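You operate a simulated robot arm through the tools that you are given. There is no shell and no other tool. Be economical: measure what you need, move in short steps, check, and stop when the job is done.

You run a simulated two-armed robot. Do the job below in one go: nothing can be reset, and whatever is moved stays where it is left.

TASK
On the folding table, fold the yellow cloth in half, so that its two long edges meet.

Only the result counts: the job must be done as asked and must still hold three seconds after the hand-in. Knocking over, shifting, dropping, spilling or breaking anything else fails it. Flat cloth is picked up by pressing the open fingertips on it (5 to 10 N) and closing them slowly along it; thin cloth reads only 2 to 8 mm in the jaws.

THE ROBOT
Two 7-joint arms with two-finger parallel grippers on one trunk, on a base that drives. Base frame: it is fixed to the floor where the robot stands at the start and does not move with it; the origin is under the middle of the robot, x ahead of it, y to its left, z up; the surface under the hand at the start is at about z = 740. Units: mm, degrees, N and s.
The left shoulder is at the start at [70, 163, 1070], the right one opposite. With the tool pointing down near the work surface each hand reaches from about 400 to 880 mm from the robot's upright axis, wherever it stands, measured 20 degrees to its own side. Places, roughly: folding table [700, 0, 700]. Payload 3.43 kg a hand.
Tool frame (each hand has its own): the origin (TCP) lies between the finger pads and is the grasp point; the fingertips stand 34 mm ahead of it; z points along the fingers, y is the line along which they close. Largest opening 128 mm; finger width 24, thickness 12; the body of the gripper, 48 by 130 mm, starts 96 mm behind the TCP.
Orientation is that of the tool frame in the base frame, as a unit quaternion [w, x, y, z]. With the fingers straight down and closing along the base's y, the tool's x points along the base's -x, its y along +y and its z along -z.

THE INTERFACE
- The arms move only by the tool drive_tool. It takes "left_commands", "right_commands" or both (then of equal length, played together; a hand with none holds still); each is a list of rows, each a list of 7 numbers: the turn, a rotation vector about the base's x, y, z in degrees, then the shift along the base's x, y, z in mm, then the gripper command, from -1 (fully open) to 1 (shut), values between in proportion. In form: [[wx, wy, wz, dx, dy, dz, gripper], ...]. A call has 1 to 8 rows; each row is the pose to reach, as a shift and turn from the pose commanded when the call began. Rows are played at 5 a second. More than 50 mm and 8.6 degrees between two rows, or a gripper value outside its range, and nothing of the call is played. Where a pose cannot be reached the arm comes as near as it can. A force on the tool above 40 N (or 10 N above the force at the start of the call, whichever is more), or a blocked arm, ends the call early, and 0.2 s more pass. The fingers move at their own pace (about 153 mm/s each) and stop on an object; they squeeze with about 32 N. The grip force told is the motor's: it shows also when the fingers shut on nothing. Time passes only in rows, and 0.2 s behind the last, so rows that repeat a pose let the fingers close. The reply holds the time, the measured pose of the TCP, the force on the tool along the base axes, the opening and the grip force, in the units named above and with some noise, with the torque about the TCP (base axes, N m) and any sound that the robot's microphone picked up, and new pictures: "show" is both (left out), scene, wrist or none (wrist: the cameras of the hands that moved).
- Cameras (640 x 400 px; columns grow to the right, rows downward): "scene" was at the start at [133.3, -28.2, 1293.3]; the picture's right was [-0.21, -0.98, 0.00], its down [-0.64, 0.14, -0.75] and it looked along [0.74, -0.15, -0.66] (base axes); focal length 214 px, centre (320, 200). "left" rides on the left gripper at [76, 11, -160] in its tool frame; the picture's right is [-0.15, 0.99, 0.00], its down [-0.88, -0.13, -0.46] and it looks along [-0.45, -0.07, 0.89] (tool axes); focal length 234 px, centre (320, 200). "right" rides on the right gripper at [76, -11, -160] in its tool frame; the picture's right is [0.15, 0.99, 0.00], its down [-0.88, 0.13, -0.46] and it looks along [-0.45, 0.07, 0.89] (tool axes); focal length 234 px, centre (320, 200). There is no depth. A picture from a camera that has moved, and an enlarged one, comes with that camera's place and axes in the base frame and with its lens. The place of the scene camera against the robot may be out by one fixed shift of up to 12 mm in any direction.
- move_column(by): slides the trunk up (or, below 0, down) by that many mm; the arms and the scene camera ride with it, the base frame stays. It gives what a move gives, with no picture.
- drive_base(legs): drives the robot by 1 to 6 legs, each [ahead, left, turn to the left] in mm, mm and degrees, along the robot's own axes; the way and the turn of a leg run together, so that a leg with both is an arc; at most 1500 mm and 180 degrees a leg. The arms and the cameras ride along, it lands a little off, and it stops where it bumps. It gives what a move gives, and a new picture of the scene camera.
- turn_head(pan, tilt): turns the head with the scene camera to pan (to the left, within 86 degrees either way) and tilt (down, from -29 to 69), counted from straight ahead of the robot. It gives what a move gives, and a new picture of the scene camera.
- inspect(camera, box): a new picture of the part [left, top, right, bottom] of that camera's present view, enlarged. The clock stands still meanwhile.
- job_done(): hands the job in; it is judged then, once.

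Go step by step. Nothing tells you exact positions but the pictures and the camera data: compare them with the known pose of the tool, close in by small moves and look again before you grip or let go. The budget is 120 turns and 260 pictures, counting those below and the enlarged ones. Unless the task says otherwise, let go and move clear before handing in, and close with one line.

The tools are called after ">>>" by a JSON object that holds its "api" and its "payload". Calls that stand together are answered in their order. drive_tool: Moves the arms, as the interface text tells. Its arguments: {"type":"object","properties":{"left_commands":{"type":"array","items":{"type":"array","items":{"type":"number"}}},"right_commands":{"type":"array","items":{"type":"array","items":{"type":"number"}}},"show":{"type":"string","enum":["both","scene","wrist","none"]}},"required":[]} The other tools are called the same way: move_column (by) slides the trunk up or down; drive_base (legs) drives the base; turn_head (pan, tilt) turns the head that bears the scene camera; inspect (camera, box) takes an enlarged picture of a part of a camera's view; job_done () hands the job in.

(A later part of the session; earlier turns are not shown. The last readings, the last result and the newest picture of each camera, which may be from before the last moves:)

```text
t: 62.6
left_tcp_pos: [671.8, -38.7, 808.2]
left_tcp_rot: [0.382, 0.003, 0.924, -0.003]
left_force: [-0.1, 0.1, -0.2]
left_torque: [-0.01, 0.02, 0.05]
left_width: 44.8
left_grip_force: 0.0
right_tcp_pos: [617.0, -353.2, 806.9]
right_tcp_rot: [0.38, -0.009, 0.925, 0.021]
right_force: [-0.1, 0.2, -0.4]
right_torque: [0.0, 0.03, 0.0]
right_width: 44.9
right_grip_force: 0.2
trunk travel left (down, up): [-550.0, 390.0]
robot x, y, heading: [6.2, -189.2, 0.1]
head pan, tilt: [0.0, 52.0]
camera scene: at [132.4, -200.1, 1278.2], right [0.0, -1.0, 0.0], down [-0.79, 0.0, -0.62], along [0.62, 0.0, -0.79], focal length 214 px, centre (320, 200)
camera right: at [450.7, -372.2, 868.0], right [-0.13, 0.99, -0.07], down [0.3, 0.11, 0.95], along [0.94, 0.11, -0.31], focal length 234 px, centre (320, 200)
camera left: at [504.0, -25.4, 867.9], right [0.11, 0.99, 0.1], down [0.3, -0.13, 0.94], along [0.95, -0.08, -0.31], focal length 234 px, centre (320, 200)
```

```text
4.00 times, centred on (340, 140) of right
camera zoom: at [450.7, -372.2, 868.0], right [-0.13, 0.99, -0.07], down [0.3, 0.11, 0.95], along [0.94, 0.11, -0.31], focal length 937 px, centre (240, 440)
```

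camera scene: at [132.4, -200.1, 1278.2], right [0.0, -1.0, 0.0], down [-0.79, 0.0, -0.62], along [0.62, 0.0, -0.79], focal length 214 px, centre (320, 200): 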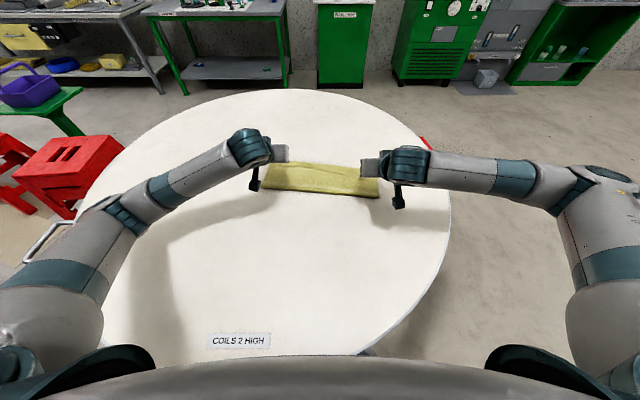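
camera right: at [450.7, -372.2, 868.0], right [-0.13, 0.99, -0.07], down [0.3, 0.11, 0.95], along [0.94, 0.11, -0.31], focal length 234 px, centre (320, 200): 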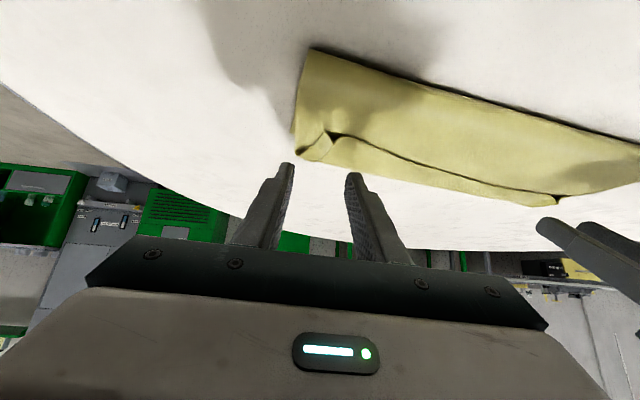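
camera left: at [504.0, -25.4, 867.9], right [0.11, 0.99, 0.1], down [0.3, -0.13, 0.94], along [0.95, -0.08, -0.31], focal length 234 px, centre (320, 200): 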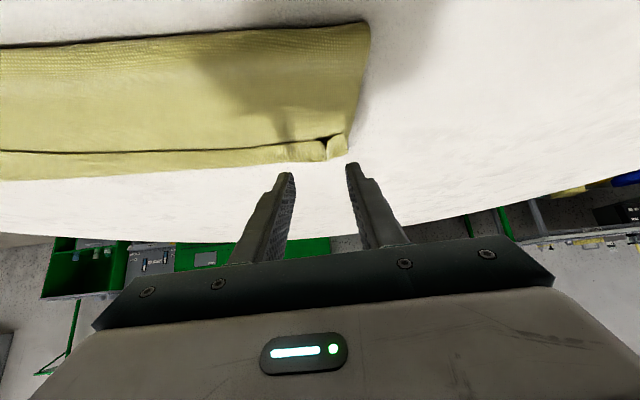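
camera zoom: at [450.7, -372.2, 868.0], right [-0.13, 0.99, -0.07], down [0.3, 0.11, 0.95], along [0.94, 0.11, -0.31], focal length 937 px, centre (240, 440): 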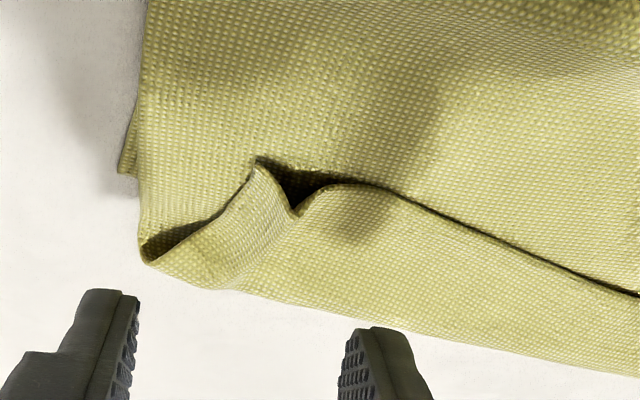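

The ridges stand up as small tents with pockets. I lower so the fingers straddle each tent (left ≈(702,−31), right ≈(631,−343)) and check.

>>> {"api": "drive_tool", "payload": {"left_commands": [[0, 0, 0, 8, 7, -10, 0.3], [0, 0, 0, 14, 7, -22, 0.3], [0, 0, 0, 14, 7, -33, 0.3]], "right_commands": [[0, 0, 0, 0, 8, -10, 0.3], [0, 0, 0, -1, 8, -22, 0.3], [0, 0, 0, -1, 8, -32, 0.3]], "show": "wrist"}}

>>> {"api": "inspect", "payload": {"camera": "left", "box": [240, 90, 400, 190]}}

>>> {"api": "inspect", "payload": {"camera": "right", "box": [240, 90, 400, 190]}}

```text
t: 63.4
left_tcp_pos: [686.1, -31.5, 775.2]
left_tcp_rot: [0.381, 0.004, 0.924, -0.005]
left_force: [-0.1, -0.3, 0.0]
left_torque: [0.03, -0.03, -0.06]
left_width: 44.8
left_grip_force: 0.6
right_tcp_pos: [614.8, -347.5, 775.4]
right_tcp_rot: [0.379, -0.009, 0.925, 0.02]
right_force: [0.3, 0.3, 0.3]
right_torque: [-0.03, -0.04, -0.05]
right_width: 44.9
right_grip_force: 0.1
trunk travel left (down, up): [-550.0, 390.0]
robot x, y, heading: [9.4, -187.8, -0.0]
head pan, tilt: [0.0, 52.0]
camera right: at [449.2, -365.9, 836.4], right [-0.13, 0.99, -0.07], down [0.3, 0.11, 0.95], along [0.94, 0.11, -0.32], focal length 234 px, centre (320, 200)
camera left: at [518.6, -17.5, 835.4], right [0.11, 0.99, 0.1], down [0.3, -0.13, 0.94], along [0.95, -0.08, -0.31], focal length 234 px, centre (320, 200)
```

right: 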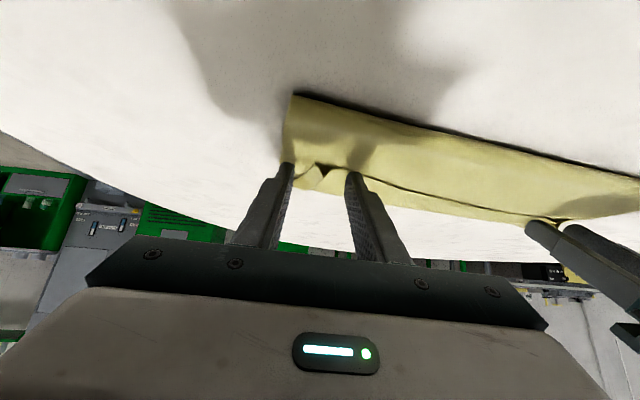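
left: 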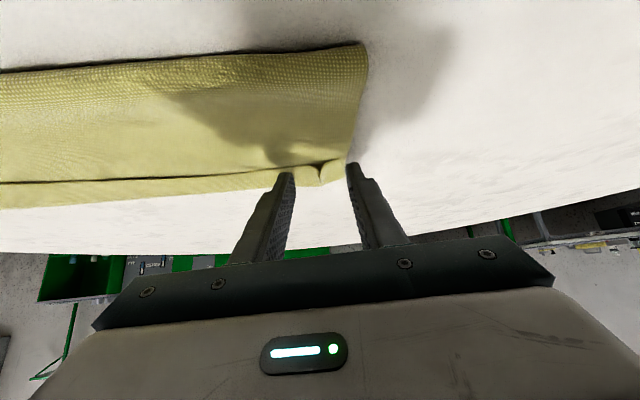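

```text
4.00 times, centred on (320, 140) of left
camera zoom: at [518.6, -17.5, 835.4], right [0.11, 0.99, 0.1], down [0.3, -0.13, 0.94], along [0.95, -0.08, -0.31], focal length 937 px, centre (320, 440)
```

zoom: 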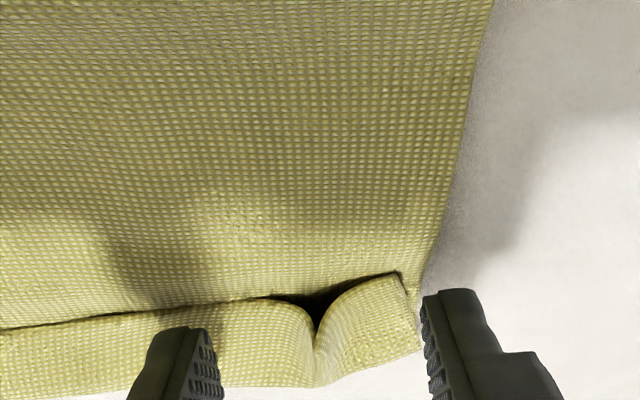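

```text
4.00 times, centred on (320, 140) of right
camera zoom: at [449.2, -365.9, 836.4], right [-0.13, 0.99, -0.07], down [0.3, 0.11, 0.95], along [0.94, 0.11, -0.32], focal length 937 px, centre (320, 440)
```

zoom: 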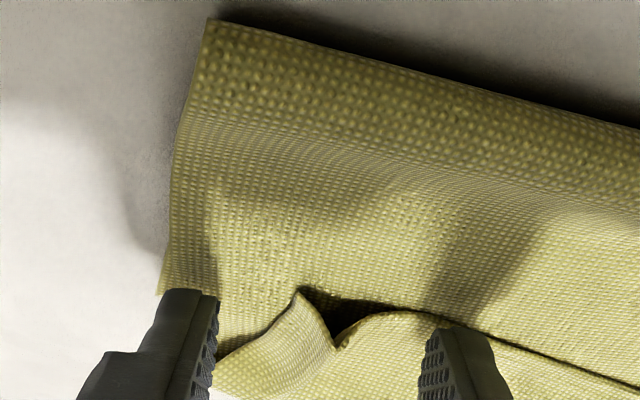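

>>> {"api": "drive_tool", "payload": {"left_commands": [[0, 0, 0, 2, 0, -2, 0.3], [0, 0, 0, 3, 0, -4, 0.3]], "right_commands": [[0, 0, 0, 1, 1, -2, 0.3], [0, 0, 0, 2, 2, -4, 0.3]], "show": "none"}}

```text
t: 64.0
left_tcp_pos: [688.2, -31.8, 774.1]
left_tcp_rot: [0.383, 0.003, 0.924, -0.004]
left_force: [-2.4, 0.6, 12.2]
left_torque: [-0.19, -0.11, -0.01]
left_width: 44.7
left_grip_force: 0.1
right_tcp_pos: [616.3, -346.1, 774.3]
right_tcp_rot: [0.381, -0.008, 0.924, 0.019]
right_force: [-0.2, -1.9, 6.5]
right_torque: [-0.2, -0.1, -0.02]
right_width: 45.4
right_grip_force: 0.6
trunk travel left (down, up): [-550.0, 390.0]
robot x, y, heading: [8.4, -193.0, 0.2]
head pan, tilt: [0.0, 52.0]
```

Light contact on both (12 N and 6.5 N). I close slowly.

>>> {"api": "drive_tool", "payload": {"left_commands": [[0, 0, 0, 0, 0, 0, 0.4], [0, 0, 0, 0, 0, 0, 0.5], [0, 0, 0, 0, 0, 0, 0.6], [0, 0, 0, 0, 0, 0, 0.7], [0, 0, 0, 0, 0, 0, 0.8], [0, 0, 0, 0, 0, 0, 0.9], [0, 0, 0, 0, 0, 0, 1], [0, 0, 0, 0, 0, 0, 1]], "right_commands": [[0, 0, 0, 0, 0, 0, 0.4], [0, 0, 0, 0, 0, 0, 0.5], [0, 0, 0, 0, 0, 0, 0.6], [0, 0, 0, 0, 0, 0, 0.7], [0, 0, 0, 0, 0, 0, 0.8], [0, 0, 0, 0, 0, 0, 0.9], [0, 0, 0, 0, 0, 0, 1], [0, 0, 0, 0, 0, 0, 1]], "show": "wrist"}}

```text
t: 65.8
left_tcp_pos: [687.0, -32.2, 774.1]
left_tcp_rot: [0.383, 0.004, 0.924, -0.004]
left_force: [0.5, -2.0, 25.7]
left_torque: [-0.21, -0.42, -0.06]
left_width: 3.8
left_grip_force: 32.2
right_tcp_pos: [614.7, -345.0, 773.8]
right_tcp_rot: [0.38, -0.008, 0.925, 0.02]
right_force: [1.3, -0.1, 5.2]
right_torque: [0.04, -0.12, -0.01]
right_width: 0.0
right_grip_force: 31.7
trunk travel left (down, up): [-550.0, 390.0]
robot x, y, heading: [6.3, -190.6, 0.3]
head pan, tilt: [0.0, 52.0]
camera right: at [449.4, -364.9, 834.3], right [-0.13, 0.99, -0.07], down [0.3, 0.11, 0.95], along [0.94, 0.11, -0.31], focal length 234 px, centre (320, 200)
camera left: at [519.6, -18.6, 833.4], right [0.11, 0.99, 0.1], down [0.3, -0.13, 0.95], along [0.95, -0.08, -0.31], focal length 234 px, centre (320, 200)
```

right: 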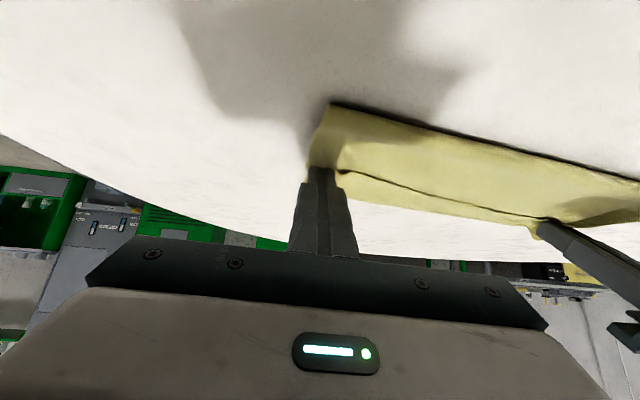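
left: 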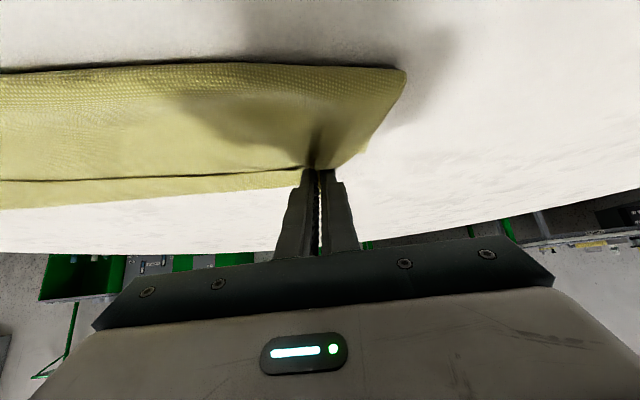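

>>> {"api": "inspect", "payload": {"camera": "left", "box": [220, 70, 420, 195]}}

>>> {"api": "inspect", "payload": {"camera": "right", "box": [270, 80, 470, 205]}}

```text
3.20 times, centred on (320, 132) of left
camera zoom: at [519.6, -18.6, 833.4], right [0.11, 0.99, 0.1], down [0.3, -0.13, 0.95], along [0.95, -0.08, -0.31], focal length 749 px, centre (320, 416)
```

zoom: 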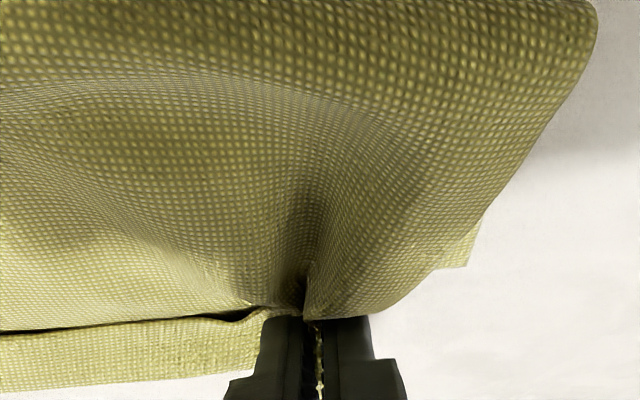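

```text
3.20 times, centred on (370, 142) of right
camera zoom: at [449.4, -364.9, 834.3], right [-0.13, 0.99, -0.07], down [0.3, 0.11, 0.95], along [0.94, 0.11, -0.31], focal length 749 px, centre (160, 384)
```

zoom: 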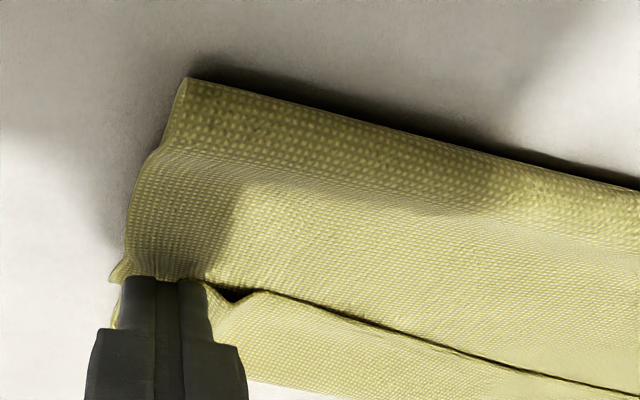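

Left pinched both hem and top layer, and right missed. I release gently, lift, and reassess. I now plan to grip the outer bend, unfold fully so the hem hangs free, and refold with better reach.

>>> {"api": "drive_tool", "payload": {"left_commands": [[0, 0, 0, 0, 0, 0, 0.7], [0, 0, 0, 0, 0, 0, 0.4], [0, 0, 0, -10, 0, 15, 0.4], [0, 8, 0, -20, 0, 45, 0.4], [0, 16, 0, -30, 0, 80, 0.4], [0, 24, 0, -40, 0, 110, 0.4], [0, 32, 0, -50, 0, 130, 0.4], [0, 40, 0, -60, 0, 150, 0.4]], "right_commands": [[0, 0, 0, 0, 0, 0, 0.9], [0, 0, 0, 0, 0, 3, 0.9], [0, 0, 0, -10, 0, 20, 0.9], [0, 8, 0, -20, 0, 45, 0.4], [0, 16, 0, -30, 0, 80, 0.4], [0, 24, 0, -40, 0, 110, 0.4], [0, 32, 0, -50, 0, 130, 0.4], [0, 40, 0, -60, 0, 150, 0.4]]}}

>>> {"api": "inspect", "payload": {"camera": "scene", "box": [240, 120, 400, 220]}}

```text
t: 67.6
left_tcp_pos: [629.5, -30.5, 921.0]
left_tcp_rot: [0.04, 0.002, 0.999, -0.004]
left_force: [0.1, 0.2, 0.0]
left_torque: [0.02, -0.03, -0.01]
left_width: 38.5
left_grip_force: 0.2
right_tcp_pos: [556.6, -346.8, 926.5]
right_tcp_rot: [0.04, -0.001, 0.999, 0.022]
right_force: [0.1, 0.2, -0.1]
right_torque: [-0.03, -0.03, -0.04]
right_width: 38.3
right_grip_force: 0.0
trunk travel left (down, up): [-550.0, 390.0]
robot x, y, heading: [6.0, -190.6, 0.1]
head pan, tilt: [0.0, 52.0]
camera scene: at [131.8, -200.0, 1278.0], right [0.0, -1.0, 0.0], down [-0.79, 0.0, -0.62], along [0.62, 0.0, -0.79], focal length 214 px, centre (320, 200)
camera right: at [469.7, -364.6, 1078.9], right [-0.15, 0.99, 0.03], down [0.84, 0.11, 0.53], along [0.52, 0.11, -0.85], focal length 234 px, centre (320, 200)
camera left: at [540.4, -16.6, 1075.4], right [0.15, 0.99, 0.0], down [0.84, -0.13, 0.53], along [0.52, -0.08, -0.85], focal length 234 px, centre (320, 200)
```

scene: 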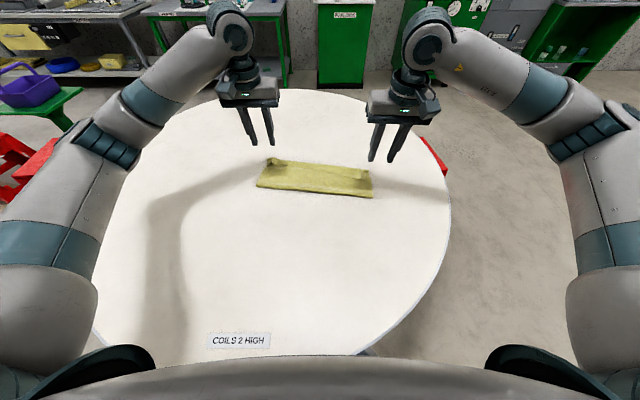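
right: 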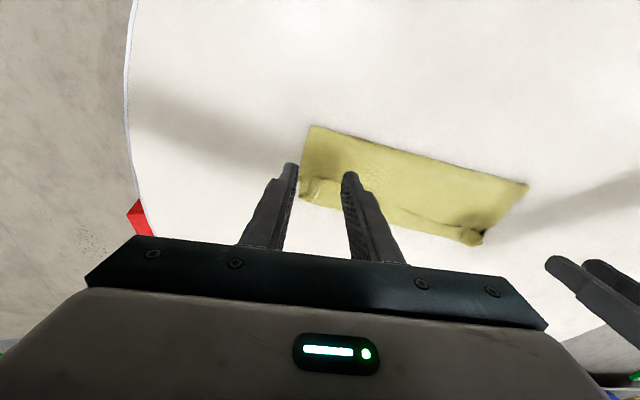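
left: 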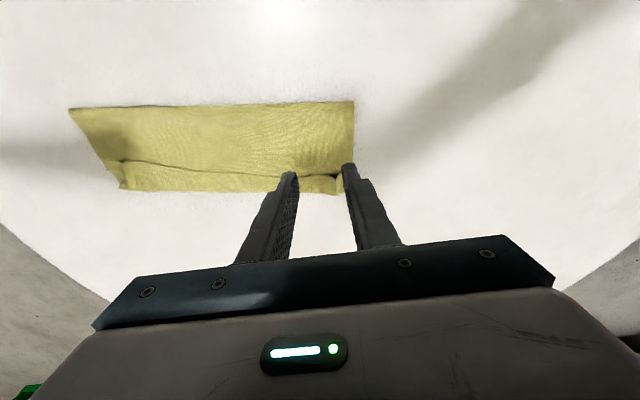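

```text
4.00 times, centred on (320, 170) of scene
camera zoom: at [131.8, -200.0, 1278.0], right [0.0, -1.0, 0.0], down [-0.79, 0.0, -0.62], along [0.62, 0.0, -0.79], focal length 858 px, centre (320, 320)
```

zoom: 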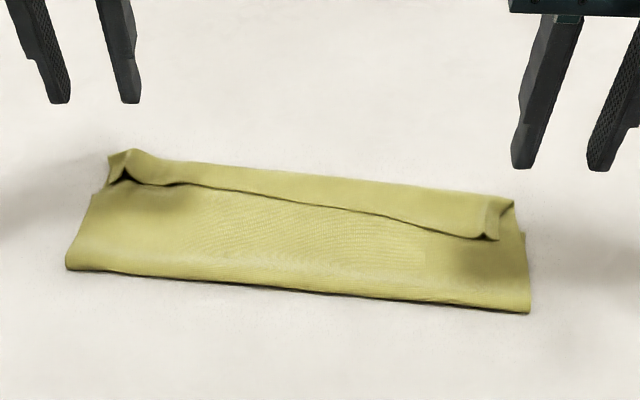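

The cloth slid about 20 mm to the left, which is harmless. The rolled bend overhangs the bottom layer, so I go above it (left ≈(733,−40), right ≈(678,−345)) with vertical fingers.

>>> {"api": "drive_tool", "payload": {"left_commands": [[0, 4.6, 0, 25, -2, -30, 0.3], [0, 4.6, 0, 55, -4, -65, 0.3], [0, 4.6, 0, 85, -7, -97, 0.3], [0, 4.6, 0, 103, -9, -127, 0.3], [0, 4.6, 0, 103, -9, -131, 0.3]], "right_commands": [[0, 4.6, 0, 30, 0, -30, 0.3], [0, 4.6, 0, 65, 1, -65, 0.3], [0, 4.6, 0, 98, 2, -97, 0.3], [0, 4.6, 0, 122, 2, -130, 0.3], [0, 4.6, 0, 122, 2, -136, 0.3]], "show": "wrist"}}

>>> {"api": "inspect", "payload": {"camera": "left", "box": [240, 90, 400, 190]}}

>>> {"api": "inspect", "payload": {"camera": "right", "box": [240, 90, 400, 190]}}

```text
t: 68.8
left_tcp_pos: [732.7, -39.8, 788.4]
left_tcp_rot: [0.002, 0.002, 1.0, -0.004]
left_force: [-0.3, 0.0, 0.3]
left_torque: [0.01, -0.04, 0.02]
left_width: 44.9
left_grip_force: 0.0
right_tcp_pos: [677.3, -341.7, 784.8]
right_tcp_rot: [0.0, 0.0, 1.0, 0.022]
right_force: [0.4, -0.4, -0.6]
right_torque: [-0.01, -0.01, 0.0]
right_width: 44.8
right_grip_force: 0.0
trunk travel left (down, up): [-550.0, 390.0]
robot x, y, heading: [6.6, -193.1, -0.0]
head pan, tilt: [0.0, 52.0]
camera right: at [603.0, -360.7, 944.7], right [-0.15, 0.99, 0.04], down [0.88, 0.11, 0.46], along [0.45, 0.11, -0.89], focal length 234 px, centre (320, 200)
camera left: at [655.0, -25.9, 948.3], right [0.15, 0.99, -0.01], down [0.88, -0.13, 0.46], along [0.45, -0.08, -0.89], focal length 234 px, centre (320, 200)
```

right: 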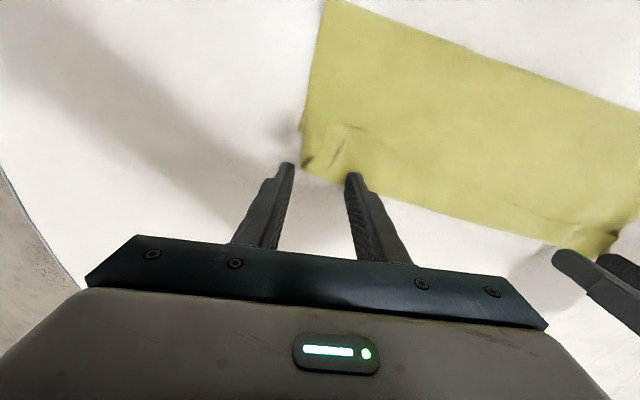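
left: 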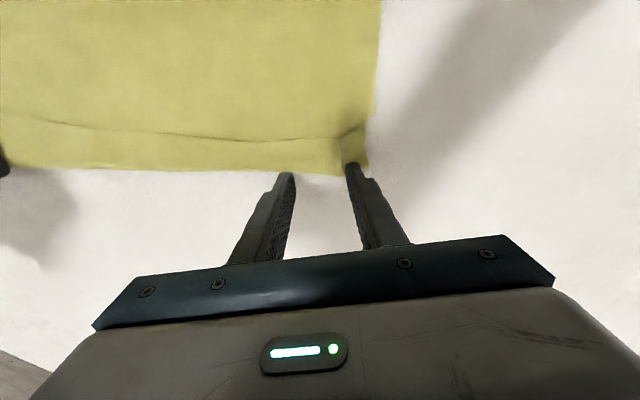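

```text
4.00 times, centred on (320, 140) of left
camera zoom: at [655.0, -25.9, 948.3], right [0.15, 0.99, -0.01], down [0.88, -0.13, 0.46], along [0.45, -0.08, -0.89], focal length 937 px, centre (320, 440)
```

zoom: 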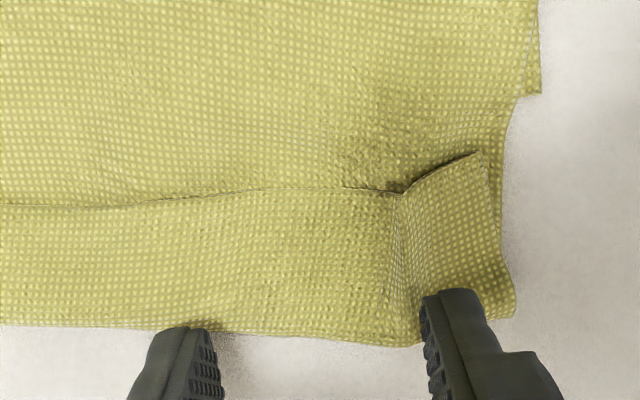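

```text
4.00 times, centred on (320, 140) of right
camera zoom: at [603.0, -360.7, 944.7], right [-0.15, 0.99, 0.04], down [0.88, 0.11, 0.46], along [0.45, 0.11, -0.89], focal length 937 px, centre (320, 440)
```

zoom: 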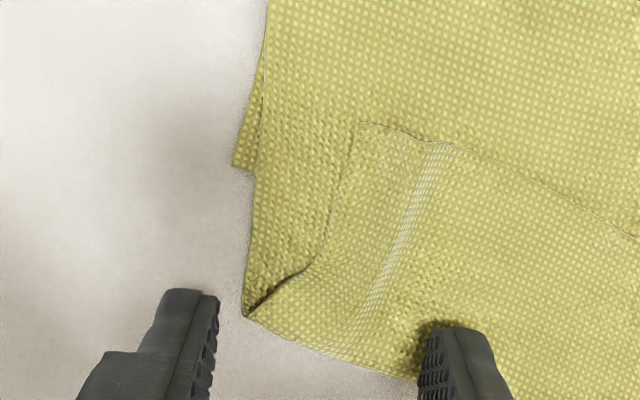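

Now the geometry is clear. Bottom far corners are A≈(686,13) and B≈(644,−363), with the rolled hem overhanging about 35–45 mm beyond. I shift so the fingers sit on the overhang and lower.

>>> {"api": "drive_tool", "payload": {"left_commands": [[0, 0, 0, -11, -8, 0, 0.35], [0, 0, 0, -11, -8, -6, 0.35], [0, 0, 0, -11, -8, -10, 0.35], [0, 0, 0, -11, -8, -11.5, 0.35]], "right_commands": [[0, 0, 0, -1, 11, 0, 0.35], [0, 0, 0, -1, 11, -4, 0.35], [0, 0, 0, -1, 11, -7, 0.35], [0, 0, 0, -1, 11, -8.5, 0.35]], "show": "none"}}

```text
t: 69.8
left_tcp_pos: [721.2, -46.9, 779.2]
left_tcp_rot: [0.002, 0.001, 1.0, -0.004]
left_force: [-0.7, -0.8, 0.4]
left_torque: [0.01, 0.01, 0.01]
left_width: 41.4
left_grip_force: 0.1
right_tcp_pos: [677.9, -331.8, 777.5]
right_tcp_rot: [0.0, 0.0, 1.0, 0.022]
right_force: [-0.5, -0.3, 0.5]
right_torque: [-0.01, 0.02, -0.01]
right_width: 41.4
right_grip_force: 0.1
trunk travel left (down, up): [-550.0, 390.0]
robot x, y, heading: [5.5, -188.8, -0.2]
head pan, tilt: [0.0, 52.0]
```

>>> {"api": "drive_tool", "payload": {"left_commands": [[0, 0, 0, 0, 0, -2, 0.35], [0, 0, 0, 0, 0, -2.8, 0.35], [0, 0, 0, 0, 0, -2.8, 0.35]], "right_commands": [[0, 0, 0, 0, 0, -1, 0.35], [0, 0, 0, 0, 0, -1.5, 0.35], [0, 0, 0, 0, 0, -1.5, 0.35]], "show": "none"}}

```text
t: 70.6
left_tcp_pos: [720.5, -48.0, 776.7]
left_tcp_rot: [0.002, 0.002, 1.0, -0.005]
left_force: [1.3, 0.2, 7.9]
left_torque: [0.22, 0.05, -0.04]
left_width: 41.9
left_grip_force: 0.4
right_tcp_pos: [677.9, -332.7, 776.6]
right_tcp_rot: [0.0, 0.001, 1.0, 0.021]
right_force: [0.3, 0.7, 1.5]
right_torque: [-0.01, 0.01, -0.03]
right_width: 41.4
right_grip_force: 0.0
trunk travel left (down, up): [-550.0, 390.0]
robot x, y, heading: [5.9, -188.9, 0.1]
head pan, tilt: [0.0, 52.0]
```

>>> {"api": "drive_tool", "payload": {"left_commands": [[0, 0, 0, 0, 0, -0.6, 0.35], [0, 0, 0, 0, 0, -0.6, 0.45], [0, 0, 0, 0, 0, -0.6, 0.55], [0, 0, 0, 0, 0, -0.6, 0.65], [0, 0, 0, 0, 0, -0.6, 0.75], [0, 0, 0, 0, 0, -0.6, 0.85], [0, 0, 0, 0, 0, -0.6, 0.95], [0, 0, 0, 0, 0, -0.6, 1]], "right_commands": [[0, 0, 0, 0, 0, -1.2, 0.35], [0, 0, 0, 0, 0, -1.2, 0.45], [0, 0, 0, 0, 0, -1.2, 0.55], [0, 0, 0, 0, 0, -1.2, 0.65], [0, 0, 0, 0, 0, -1.2, 0.75], [0, 0, 0, 0, 0, -1.2, 0.85], [0, 0, 0, 0, 0, -1.2, 0.95], [0, 0, 0, 0, 0, -1.2, 1]], "show": "wrist"}}

```text
t: 72.4
left_tcp_pos: [719.3, -49.5, 776.9]
left_tcp_rot: [0.003, 0.003, 1.0, -0.004]
left_force: [-1.5, -7.7, 17.7]
left_torque: [-0.25, 0.21, 0.01]
left_width: 3.9
left_grip_force: 31.8
right_tcp_pos: [675.4, -333.3, 776.2]
right_tcp_rot: [0.0, -0.001, 1.0, 0.023]
right_force: [1.8, 5.5, 0.1]
right_torque: [0.2, -0.05, -0.08]
right_width: 3.2
right_grip_force: 32.3
trunk travel left (down, up): [-550.0, 390.0]
robot x, y, heading: [10.8, -189.3, -0.1]
head pan, tilt: [0.0, 52.0]
camera right: at [600.6, -351.5, 935.2], right [-0.15, 0.99, 0.04], down [0.88, 0.11, 0.46], along [0.45, 0.11, -0.89], focal length 234 px, centre (320, 200)
camera left: at [641.2, -35.1, 936.6], right [0.15, 0.99, -0.01], down [0.88, -0.13, 0.46], along [0.46, -0.08, -0.89], focal length 234 px, centre (320, 200)
```

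right: 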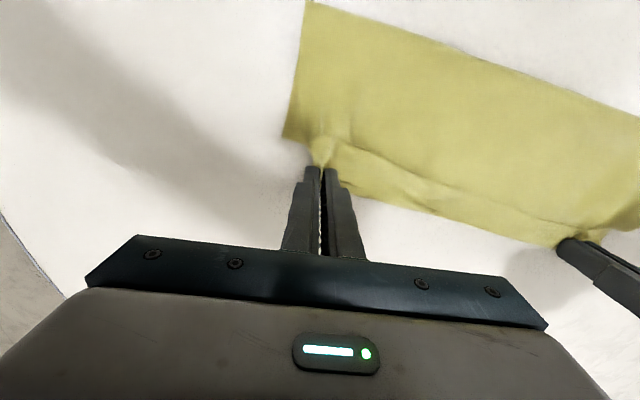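
left: 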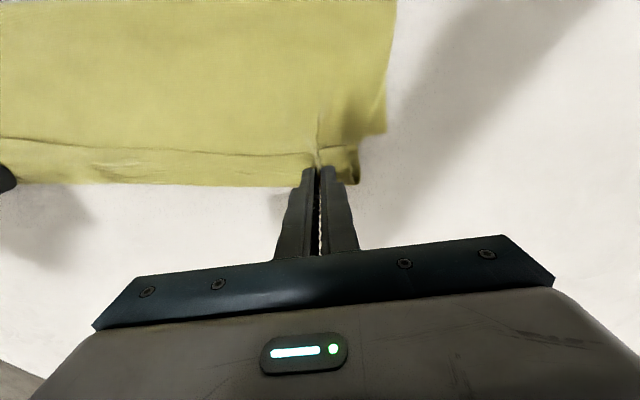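

Both hands hold the bend (double layer). I lift along an arc to the top of the fold.

>>> {"api": "drive_tool", "payload": {"left_commands": [[0, 0, 0, -3, 0, 30, 1], [0, 0, 0, -16, 2, 65, 1], [0, 0, 0, -38, 4, 95, 1], [0, 0, 0, -70, 7, 120, 1], [0, 0, 0, -105, 10, 135, 1]], "right_commands": [[0, 0, 0, -3, 0, 30, 1], [0, 0, 0, -16, 2, 65, 1], [0, 0, 0, -38, 4, 95, 1], [0, 0, 0, -70, 7, 120, 1], [0, 0, 0, -105, 10, 135, 1]]}}

>>> {"api": "inspect", "payload": {"camera": "scene", "box": [240, 100, 400, 200]}}

```text
t: 73.6
left_tcp_pos: [612.7, -36.6, 912.7]
left_tcp_rot: [0.002, 0.001, 1.0, -0.004]
left_force: [-0.7, -4.4, 0.3]
left_torque: [-0.15, 0.0, -0.02]
left_width: 3.3
left_grip_force: 31.6
right_tcp_pos: [573.5, -321.1, 909.8]
right_tcp_rot: [0.001, 0.0, 1.0, 0.022]
right_force: [0.5, 5.6, -0.7]
right_torque: [0.16, -0.05, -0.09]
right_width: 3.1
right_grip_force: 32.0
trunk travel left (down, up): [-550.0, 390.0]
robot x, y, heading: [8.1, -190.4, 0.2]
head pan, tilt: [0.0, 52.0]
camera scene: at [130.9, -199.9, 1278.2], right [0.0, -1.0, 0.0], down [-0.79, 0.0, -0.62], along [0.62, 0.0, -0.79], focal length 214 px, centre (320, 200)
camera right: at [497.7, -339.5, 1068.8], right [-0.15, 0.99, 0.04], down [0.88, 0.11, 0.46], along [0.45, 0.1, -0.89], focal length 234 px, centre (320, 200)
camera left: at [535.1, -23.5, 1072.2], right [0.15, 0.99, -0.01], down [0.88, -0.13, 0.46], along [0.45, -0.08, -0.89], focal length 234 px, centre (320, 200)
```

scene: 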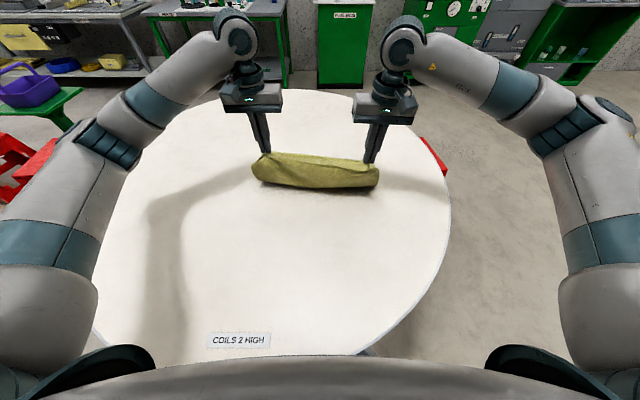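
right: 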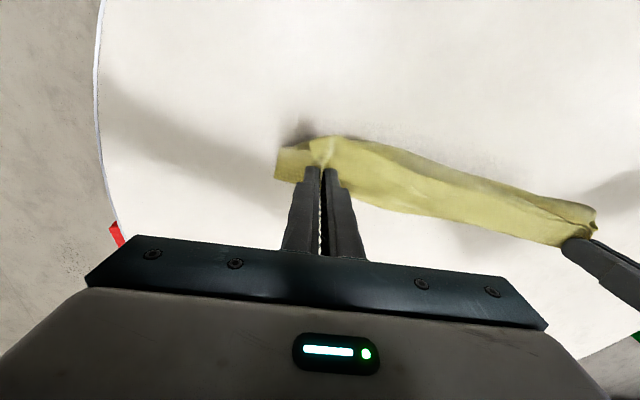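
left: 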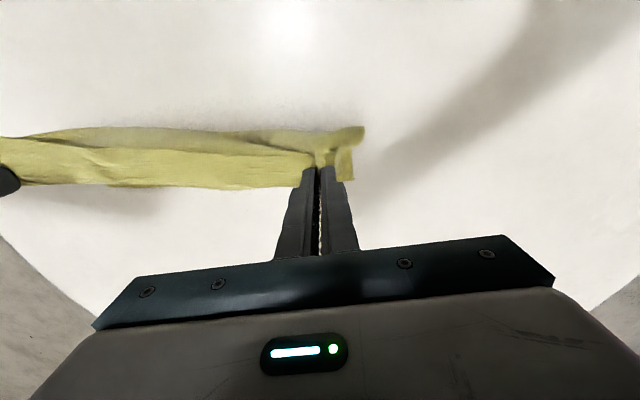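

```text
4.00 times, centred on (320, 150) of scene
camera zoom: at [130.9, -199.9, 1278.2], right [0.0, -1.0, 0.0], down [-0.79, 0.0, -0.62], along [0.62, 0.0, -0.79], focal length 858 px, centre (320, 400)
```

zoom: 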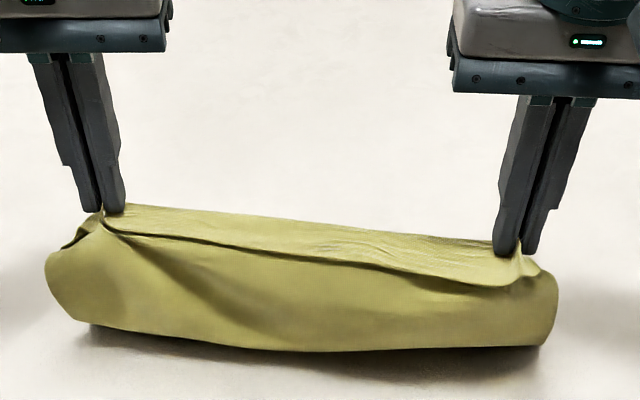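

Good. I drive the base back 100 mm to continue unfolding, with the hands riding along.

>>> {"api": "drive_base", "payload": {"legs": [[-100, 0, 0]]}}

>>> {"api": "inspect", "payload": {"camera": "scene", "box": [240, 100, 400, 200]}}

```text
t: 74.7
left_tcp_pos: [516.5, -37.0, 912.3]
left_tcp_rot: [0.002, 0.003, 1.0, -0.003]
left_force: [-0.4, -3.6, 0.5]
left_torque: [-0.13, -0.02, 0.03]
left_width: 3.3
left_grip_force: 31.9
right_tcp_pos: [476.4, -322.1, 909.1]
right_tcp_rot: [0.0, 0.001, 1.0, 0.022]
right_force: [0.4, 4.9, 0.1]
right_torque: [0.16, -0.02, -0.05]
right_width: 3.1
right_grip_force: 31.8
trunk travel left (down, up): [-550.0, 390.0]
robot x, y, heading: [-90.5, -190.5, 0.0]
head pan, tilt: [0.0, 52.0]
camera scene: at [33.6, -200.5, 1278.2], right [0.0, -1.0, 0.0], down [-0.79, 0.0, -0.62], along [0.62, 0.0, -0.79], focal length 214 px, centre (320, 200)
```

scene: 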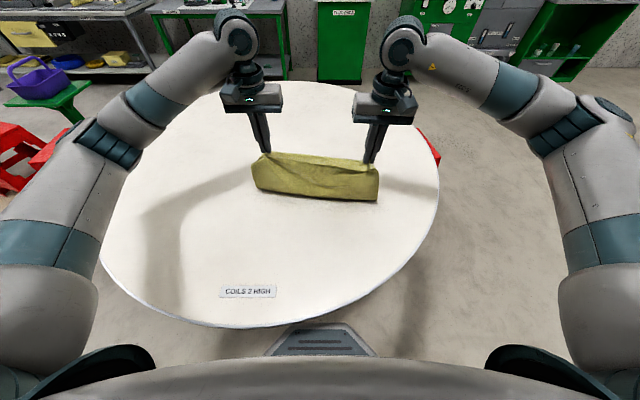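

```text
4.00 times, centred on (320, 150) of scene
camera zoom: at [33.6, -200.5, 1278.2], right [0.0, -1.0, 0.0], down [-0.79, 0.0, -0.62], along [0.62, 0.0, -0.79], focal length 858 px, centre (320, 400)
```

zoom: 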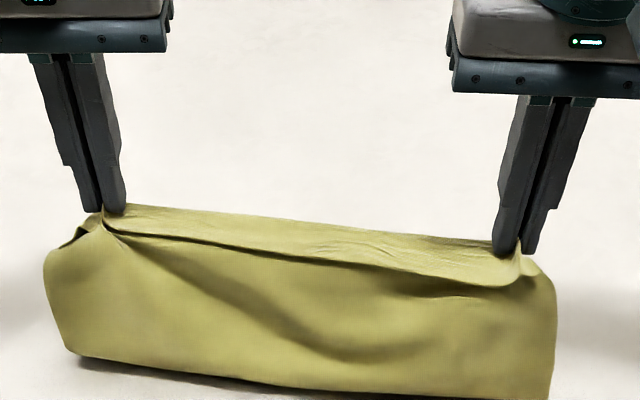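

>>> {"api": "drive_tool", "payload": {"left_commands": [[0, 0, 0, -25, 4, -12, 1], [0, 0, 0, -50, 8, -35, 1], [0, 0, 0, -68, 12, -62, 1], [0, 0, 0, -78, 16, -88, 1]], "right_commands": [[0, 0, 0, -25, 4, -12, 1], [0, 0, 0, -50, 8, -35, 1], [0, 0, 0, -65, 12, -62, 1], [0, 0, 0, -75, 16, -88, 1]]}}

>>> {"api": "inspect", "payload": {"camera": "scene", "box": [240, 130, 400, 230]}}

```text
t: 75.7
left_tcp_pos: [438.5, -19.6, 824.5]
left_tcp_rot: [0.002, 0.004, 1.0, -0.004]
left_force: [-1.1, -4.6, 0.4]
left_torque: [-0.14, 0.03, 0.01]
left_width: 3.2
left_grip_force: 32.1
right_tcp_pos: [398.7, -304.6, 821.0]
right_tcp_rot: [0.0, 0.001, 1.0, 0.022]
right_force: [0.2, 4.5, 0.3]
right_torque: [0.15, 0.0, -0.1]
right_width: 3.3
right_grip_force: 32.1
trunk travel left (down, up): [-550.0, 390.0]
robot x, y, heading: [-88.6, -188.3, -0.3]
head pan, tilt: [0.0, 52.0]
camera scene: at [34.6, -200.0, 1278.2], right [0.0, -1.0, 0.0], down [-0.79, 0.0, -0.62], along [0.62, 0.0, -0.79], focal length 214 px, centre (320, 200)
camera right: at [324.0, -322.8, 980.7], right [-0.14, 0.99, 0.04], down [0.88, 0.11, 0.46], along [0.45, 0.1, -0.89], focal length 234 px, centre (320, 200)
camera left: at [362.3, -6.9, 984.2], right [0.15, 0.99, -0.01], down [0.88, -0.13, 0.46], along [0.45, -0.08, -0.89], focal length 234 px, centre (320, 200)
```

scene: 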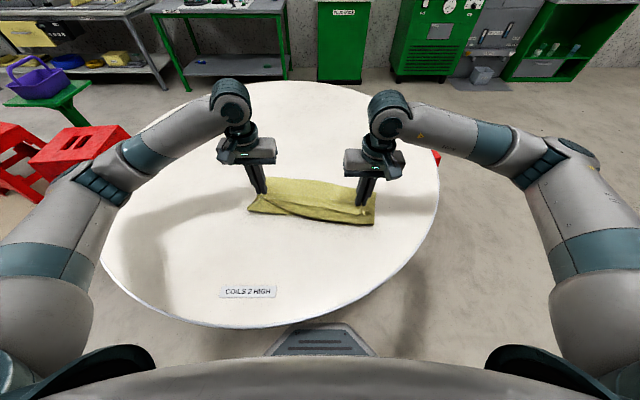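
right: 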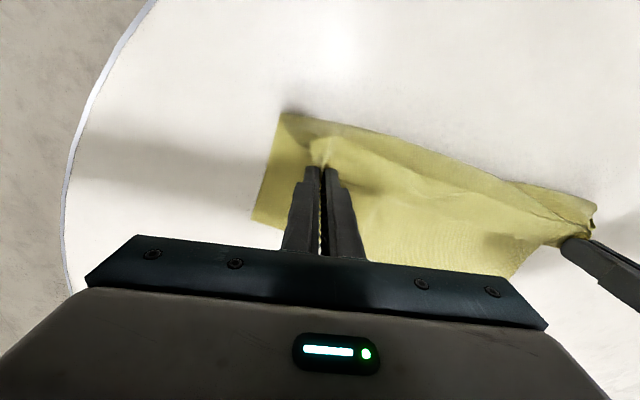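
left: 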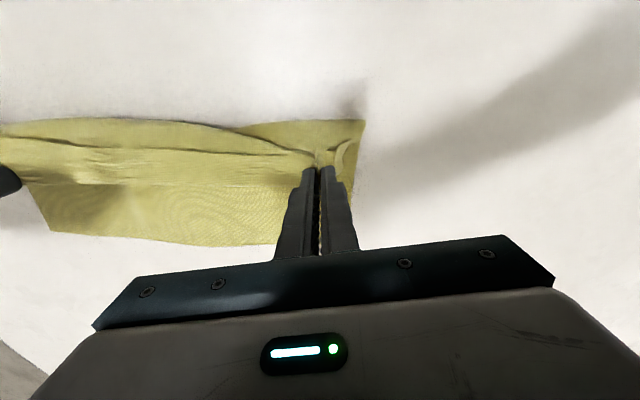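

```text
4.00 times, centred on (320, 180) of scene
camera zoom: at [34.6, -200.0, 1278.2], right [0.0, -1.0, 0.0], down [-0.79, 0.0, -0.62], along [0.62, 0.0, -0.79], focal length 858 px, centre (320, 280)
```

zoom: 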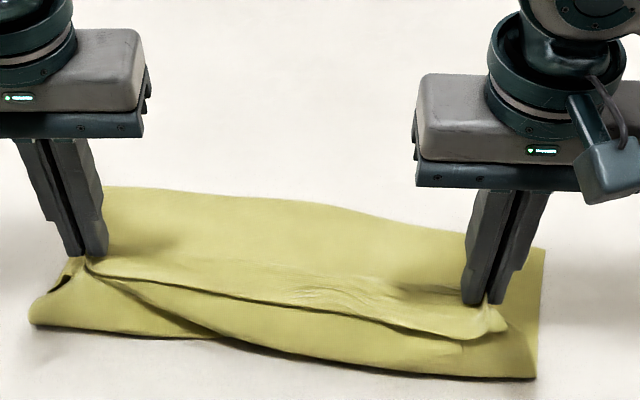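

The whole cloth slid toward the robot instead of unfolding, which is fine since the table is free. I keep peeling low and toward the robot with the base.

>>> {"api": "drive_tool", "payload": {"left_commands": [[0, 0, 0, -15, 0, -10, 1], [0, 0, 0, -35, 0, -10, 1]], "right_commands": [[0, 0, 0, -10, 0, -10, 1], [0, 0, 0, -20, 0, -10, 1]], "show": "none"}}

>>> {"api": "drive_base", "payload": {"legs": [[-80, 0, 0]]}}

>>> {"api": "inspect", "payload": {"camera": "scene", "box": [240, 130, 400, 230]}}

```text
t: 76.3
left_tcp_pos: [403.8, -21.4, 814.8]
left_tcp_rot: [0.001, 0.003, 1.0, -0.004]
left_force: [-0.5, -2.0, -0.4]
left_torque: [-0.07, 0.03, 0.0]
left_width: 3.3
left_grip_force: 31.9
right_tcp_pos: [381.3, -306.3, 812.3]
right_tcp_rot: [0.0, 0.0, 1.0, 0.022]
right_force: [-0.5, 2.0, 0.8]
right_torque: [0.09, -0.01, -0.05]
right_width: 3.4
right_grip_force: 31.6
trunk travel left (down, up): [-550.0, 390.0]
robot x, y, heading: [-91.2, -192.3, -0.1]
head pan, tilt: [0.0, 52.0]
```

```text
t: 77.4
left_tcp_pos: [325.1, -22.1, 814.4]
left_tcp_rot: [0.001, 0.003, 1.0, -0.005]
left_force: [-0.6, -1.0, -0.2]
left_torque: [-0.04, -0.04, 0.0]
left_width: 3.2
left_grip_force: 31.9
right_tcp_pos: [299.9, -306.1, 811.9]
right_tcp_rot: [0.0, 0.001, 1.0, 0.022]
right_force: [0.4, 0.8, 0.5]
right_torque: [0.03, -0.02, 0.0]
right_width: 3.0
right_grip_force: 32.4
trunk travel left (down, up): [-550.0, 390.0]
robot x, y, heading: [-169.0, -189.1, -0.1]
head pan, tilt: [0.0, 52.0]
camera scene: at [-46.9, -200.3, 1278.3], right [0.0, -1.0, 0.0], down [-0.79, 0.0, -0.62], along [0.62, 0.0, -0.79], focal length 214 px, centre (320, 200)
```

scene: 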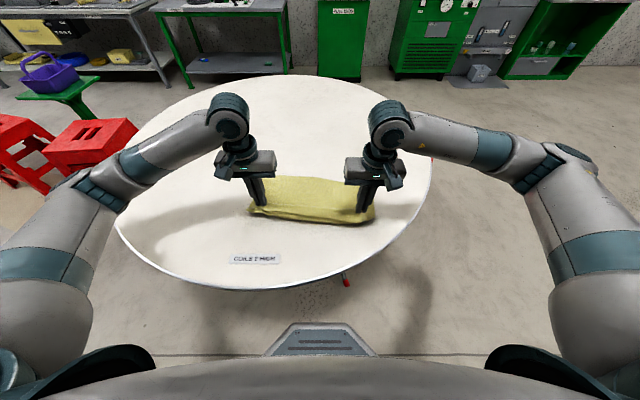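

```text
4.00 times, centred on (320, 180) of scene
camera zoom: at [-46.9, -200.3, 1278.3], right [0.0, -1.0, 0.0], down [-0.79, 0.0, -0.62], along [0.62, 0.0, -0.79], focal length 858 px, centre (320, 280)
```

zoom: 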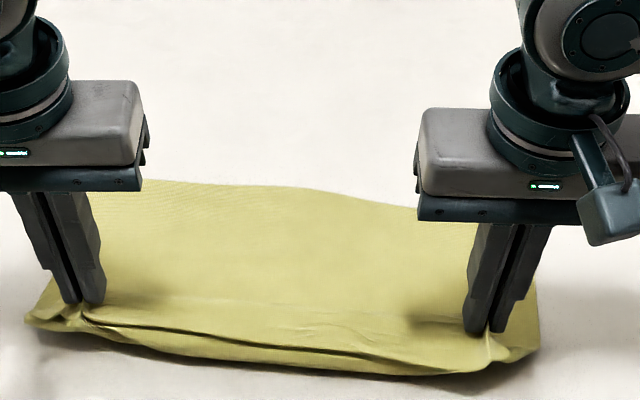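

The cloth slides rather than peels, so I'll hang it. I lift it fully clear so the body hangs straight and the hem drops, then lay it down flat again.

>>> {"api": "drive_tool", "payload": {"left_commands": [[0, 0, 0, 5, 0, 45, 1], [0, 0, 0, 10, 0, 90, 1], [0, 0, 0, 20, 0, 135, 1], [0, 0, 0, 30, 0, 180, 1], [0, 0, 0, 40, 0, 225, 1], [0, 0, 0, 50, 0, 255, 1]], "right_commands": [[0, 0, 0, 5, 0, 45, 1], [0, 0, 0, 10, 0, 90, 1], [0, 0, 0, 22, 0, 135, 1], [0, 0, 0, 35, 0, 180, 1], [0, 0, 0, 48, 0, 225, 1], [0, 0, 0, 60, 0, 257, 1]]}}

```text
t: 78.8
left_tcp_pos: [374.6, -24.4, 1072.3]
left_tcp_rot: [0.002, 0.002, 1.0, -0.005]
left_force: [-0.1, 0.2, -1.2]
left_torque: [0.0, -0.01, 0.0]
left_width: 3.6
left_grip_force: 32.3
right_tcp_pos: [362.2, -303.4, 1068.1]
right_tcp_rot: [0.0, 0.001, 1.0, 0.022]
right_force: [0.4, 0.9, 0.8]
right_torque: [0.05, -0.02, 0.0]
right_width: 2.8
right_grip_force: 32.3
trunk travel left (down, up): [-550.0, 390.0]
robot x, y, heading: [-171.5, -189.4, 0.1]
head pan, tilt: [0.0, 52.0]
camera scene: at [-46.4, -200.3, 1278.0], right [0.0, -1.0, 0.0], down [-0.79, 0.0, -0.62], along [0.62, 0.0, -0.79], focal length 214 px, centre (320, 200)
camera right: at [286.8, -322.1, 1227.2], right [-0.14, 0.99, 0.04], down [0.88, 0.11, 0.46], along [0.45, 0.1, -0.89], focal length 234 px, centre (320, 200)
camera left: at [296.9, -10.8, 1233.5], right [0.15, 0.99, -0.01], down [0.88, -0.13, 0.46], along [0.45, -0.08, -0.89], focal length 234 px, centre (320, 200)
```

scene: 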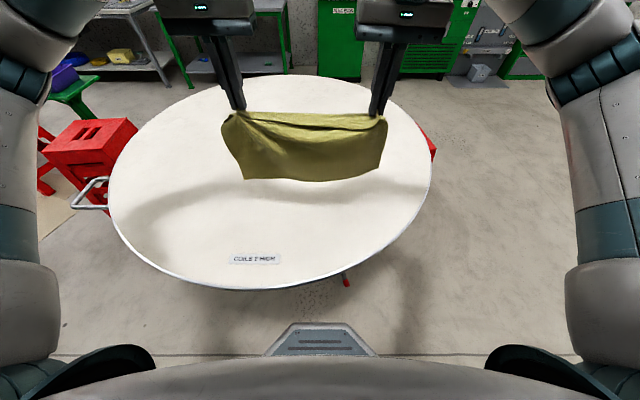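
right: 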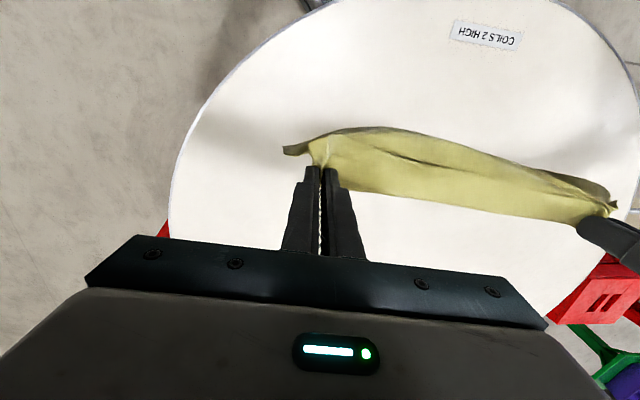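
left: 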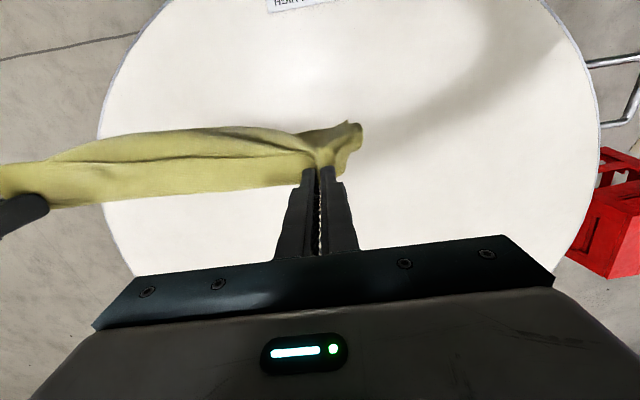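

>>> {"api": "inspect", "payload": {"camera": "scene", "box": [200, 90, 408, 220]}}

```text
3.08 times, centred on (304, 155) of scene
camera zoom: at [-46.4, -200.3, 1278.0], right [0.0, -1.0, 0.0], down [-0.79, 0.0, -0.62], along [0.62, 0.0, -0.79], focal length 660 px, centre (369, 338)
```

zoom: 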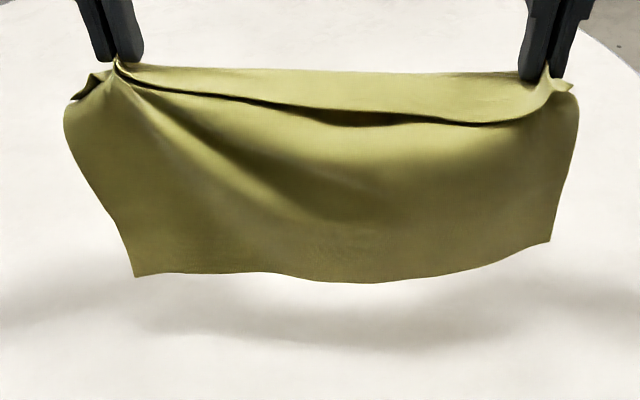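

It hangs free with the hem hanging on the robot side. I drive forward, reach out, and lay the cloth down far edge first.

>>> {"api": "drive_base", "payload": {"legs": [[110, 0, 0]]}}

>>> {"api": "drive_tool", "payload": {"left_commands": [[0, 0, 0, 30, 0, 0, 1], [0, 0, 0, 60, 0, 0, 1], [0, 0, 0, 90, 0, -10, 1], [0, 0, 0, 115, 0, -30, 1], [0, 0, 0, 120, 0, -55, 1]], "right_commands": [[0, 0, 0, 30, 0, 0, 1], [0, 0, 0, 60, 0, 0, 1], [0, 0, 0, 90, 0, -10, 1], [0, 0, 0, 115, 0, -30, 1], [0, 0, 0, 120, 0, -55, 1]], "show": "scene"}}

```text
t: 80.0
left_tcp_pos: [486.2, -23.9, 1072.8]
left_tcp_rot: [0.001, 0.003, 1.0, -0.005]
left_force: [-0.1, -0.4, -0.3]
left_torque: [-0.01, -0.01, 0.01]
left_width: 3.1
left_grip_force: 32.0
right_tcp_pos: [472.3, -303.9, 1067.4]
right_tcp_rot: [0.0, 0.001, 1.0, 0.022]
right_force: [-0.4, 0.2, -1.2]
right_torque: [0.02, 0.02, -0.03]
right_width: 3.4
right_grip_force: 32.1
trunk travel left (down, up): [-550.0, 390.0]
robot x, y, heading: [-59.7, -190.0, 0.2]
head pan, tilt: [0.0, 52.0]
camera scene: at [65.1, -200.5, 1278.1], right [0.0, -1.0, 0.0], down [-0.79, 0.0, -0.62], along [0.62, 0.0, -0.79], focal length 214 px, centre (320, 200)
```

scene: 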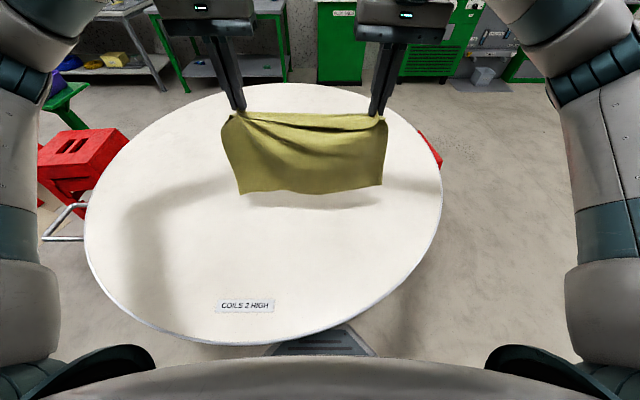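

```text
t: 81.2
left_tcp_pos: [602.9, -21.9, 1016.3]
left_tcp_rot: [0.0, 0.004, 1.0, -0.005]
left_force: [0.2, -1.5, -0.1]
left_torque: [0.0, -0.01, 0.03]
left_width: 3.4
left_grip_force: 31.8
right_tcp_pos: [593.6, -303.5, 1011.1]
right_tcp_rot: [-0.001, 0.001, 1.0, 0.022]
right_force: [0.4, 1.6, 0.3]
right_torque: [0.06, 0.03, -0.04]
right_width: 3.1
right_grip_force: 31.5
trunk travel left (down, up): [-550.0, 390.0]
robot x, y, heading: [-63.6, -190.3, 0.0]
head pan, tilt: [0.0, 52.0]
camera scene: at [65.6, -200.5, 1278.1], right [0.0, -1.0, 0.0], down [-0.79, 0.0, -0.61], along [0.61, 0.0, -0.79], focal length 214 px, centre (320, 200)
```

scene: 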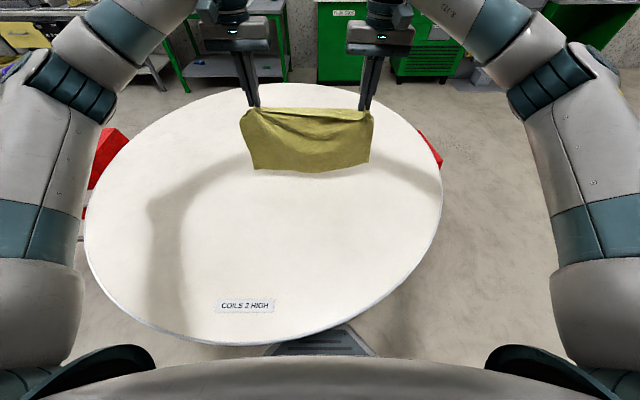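

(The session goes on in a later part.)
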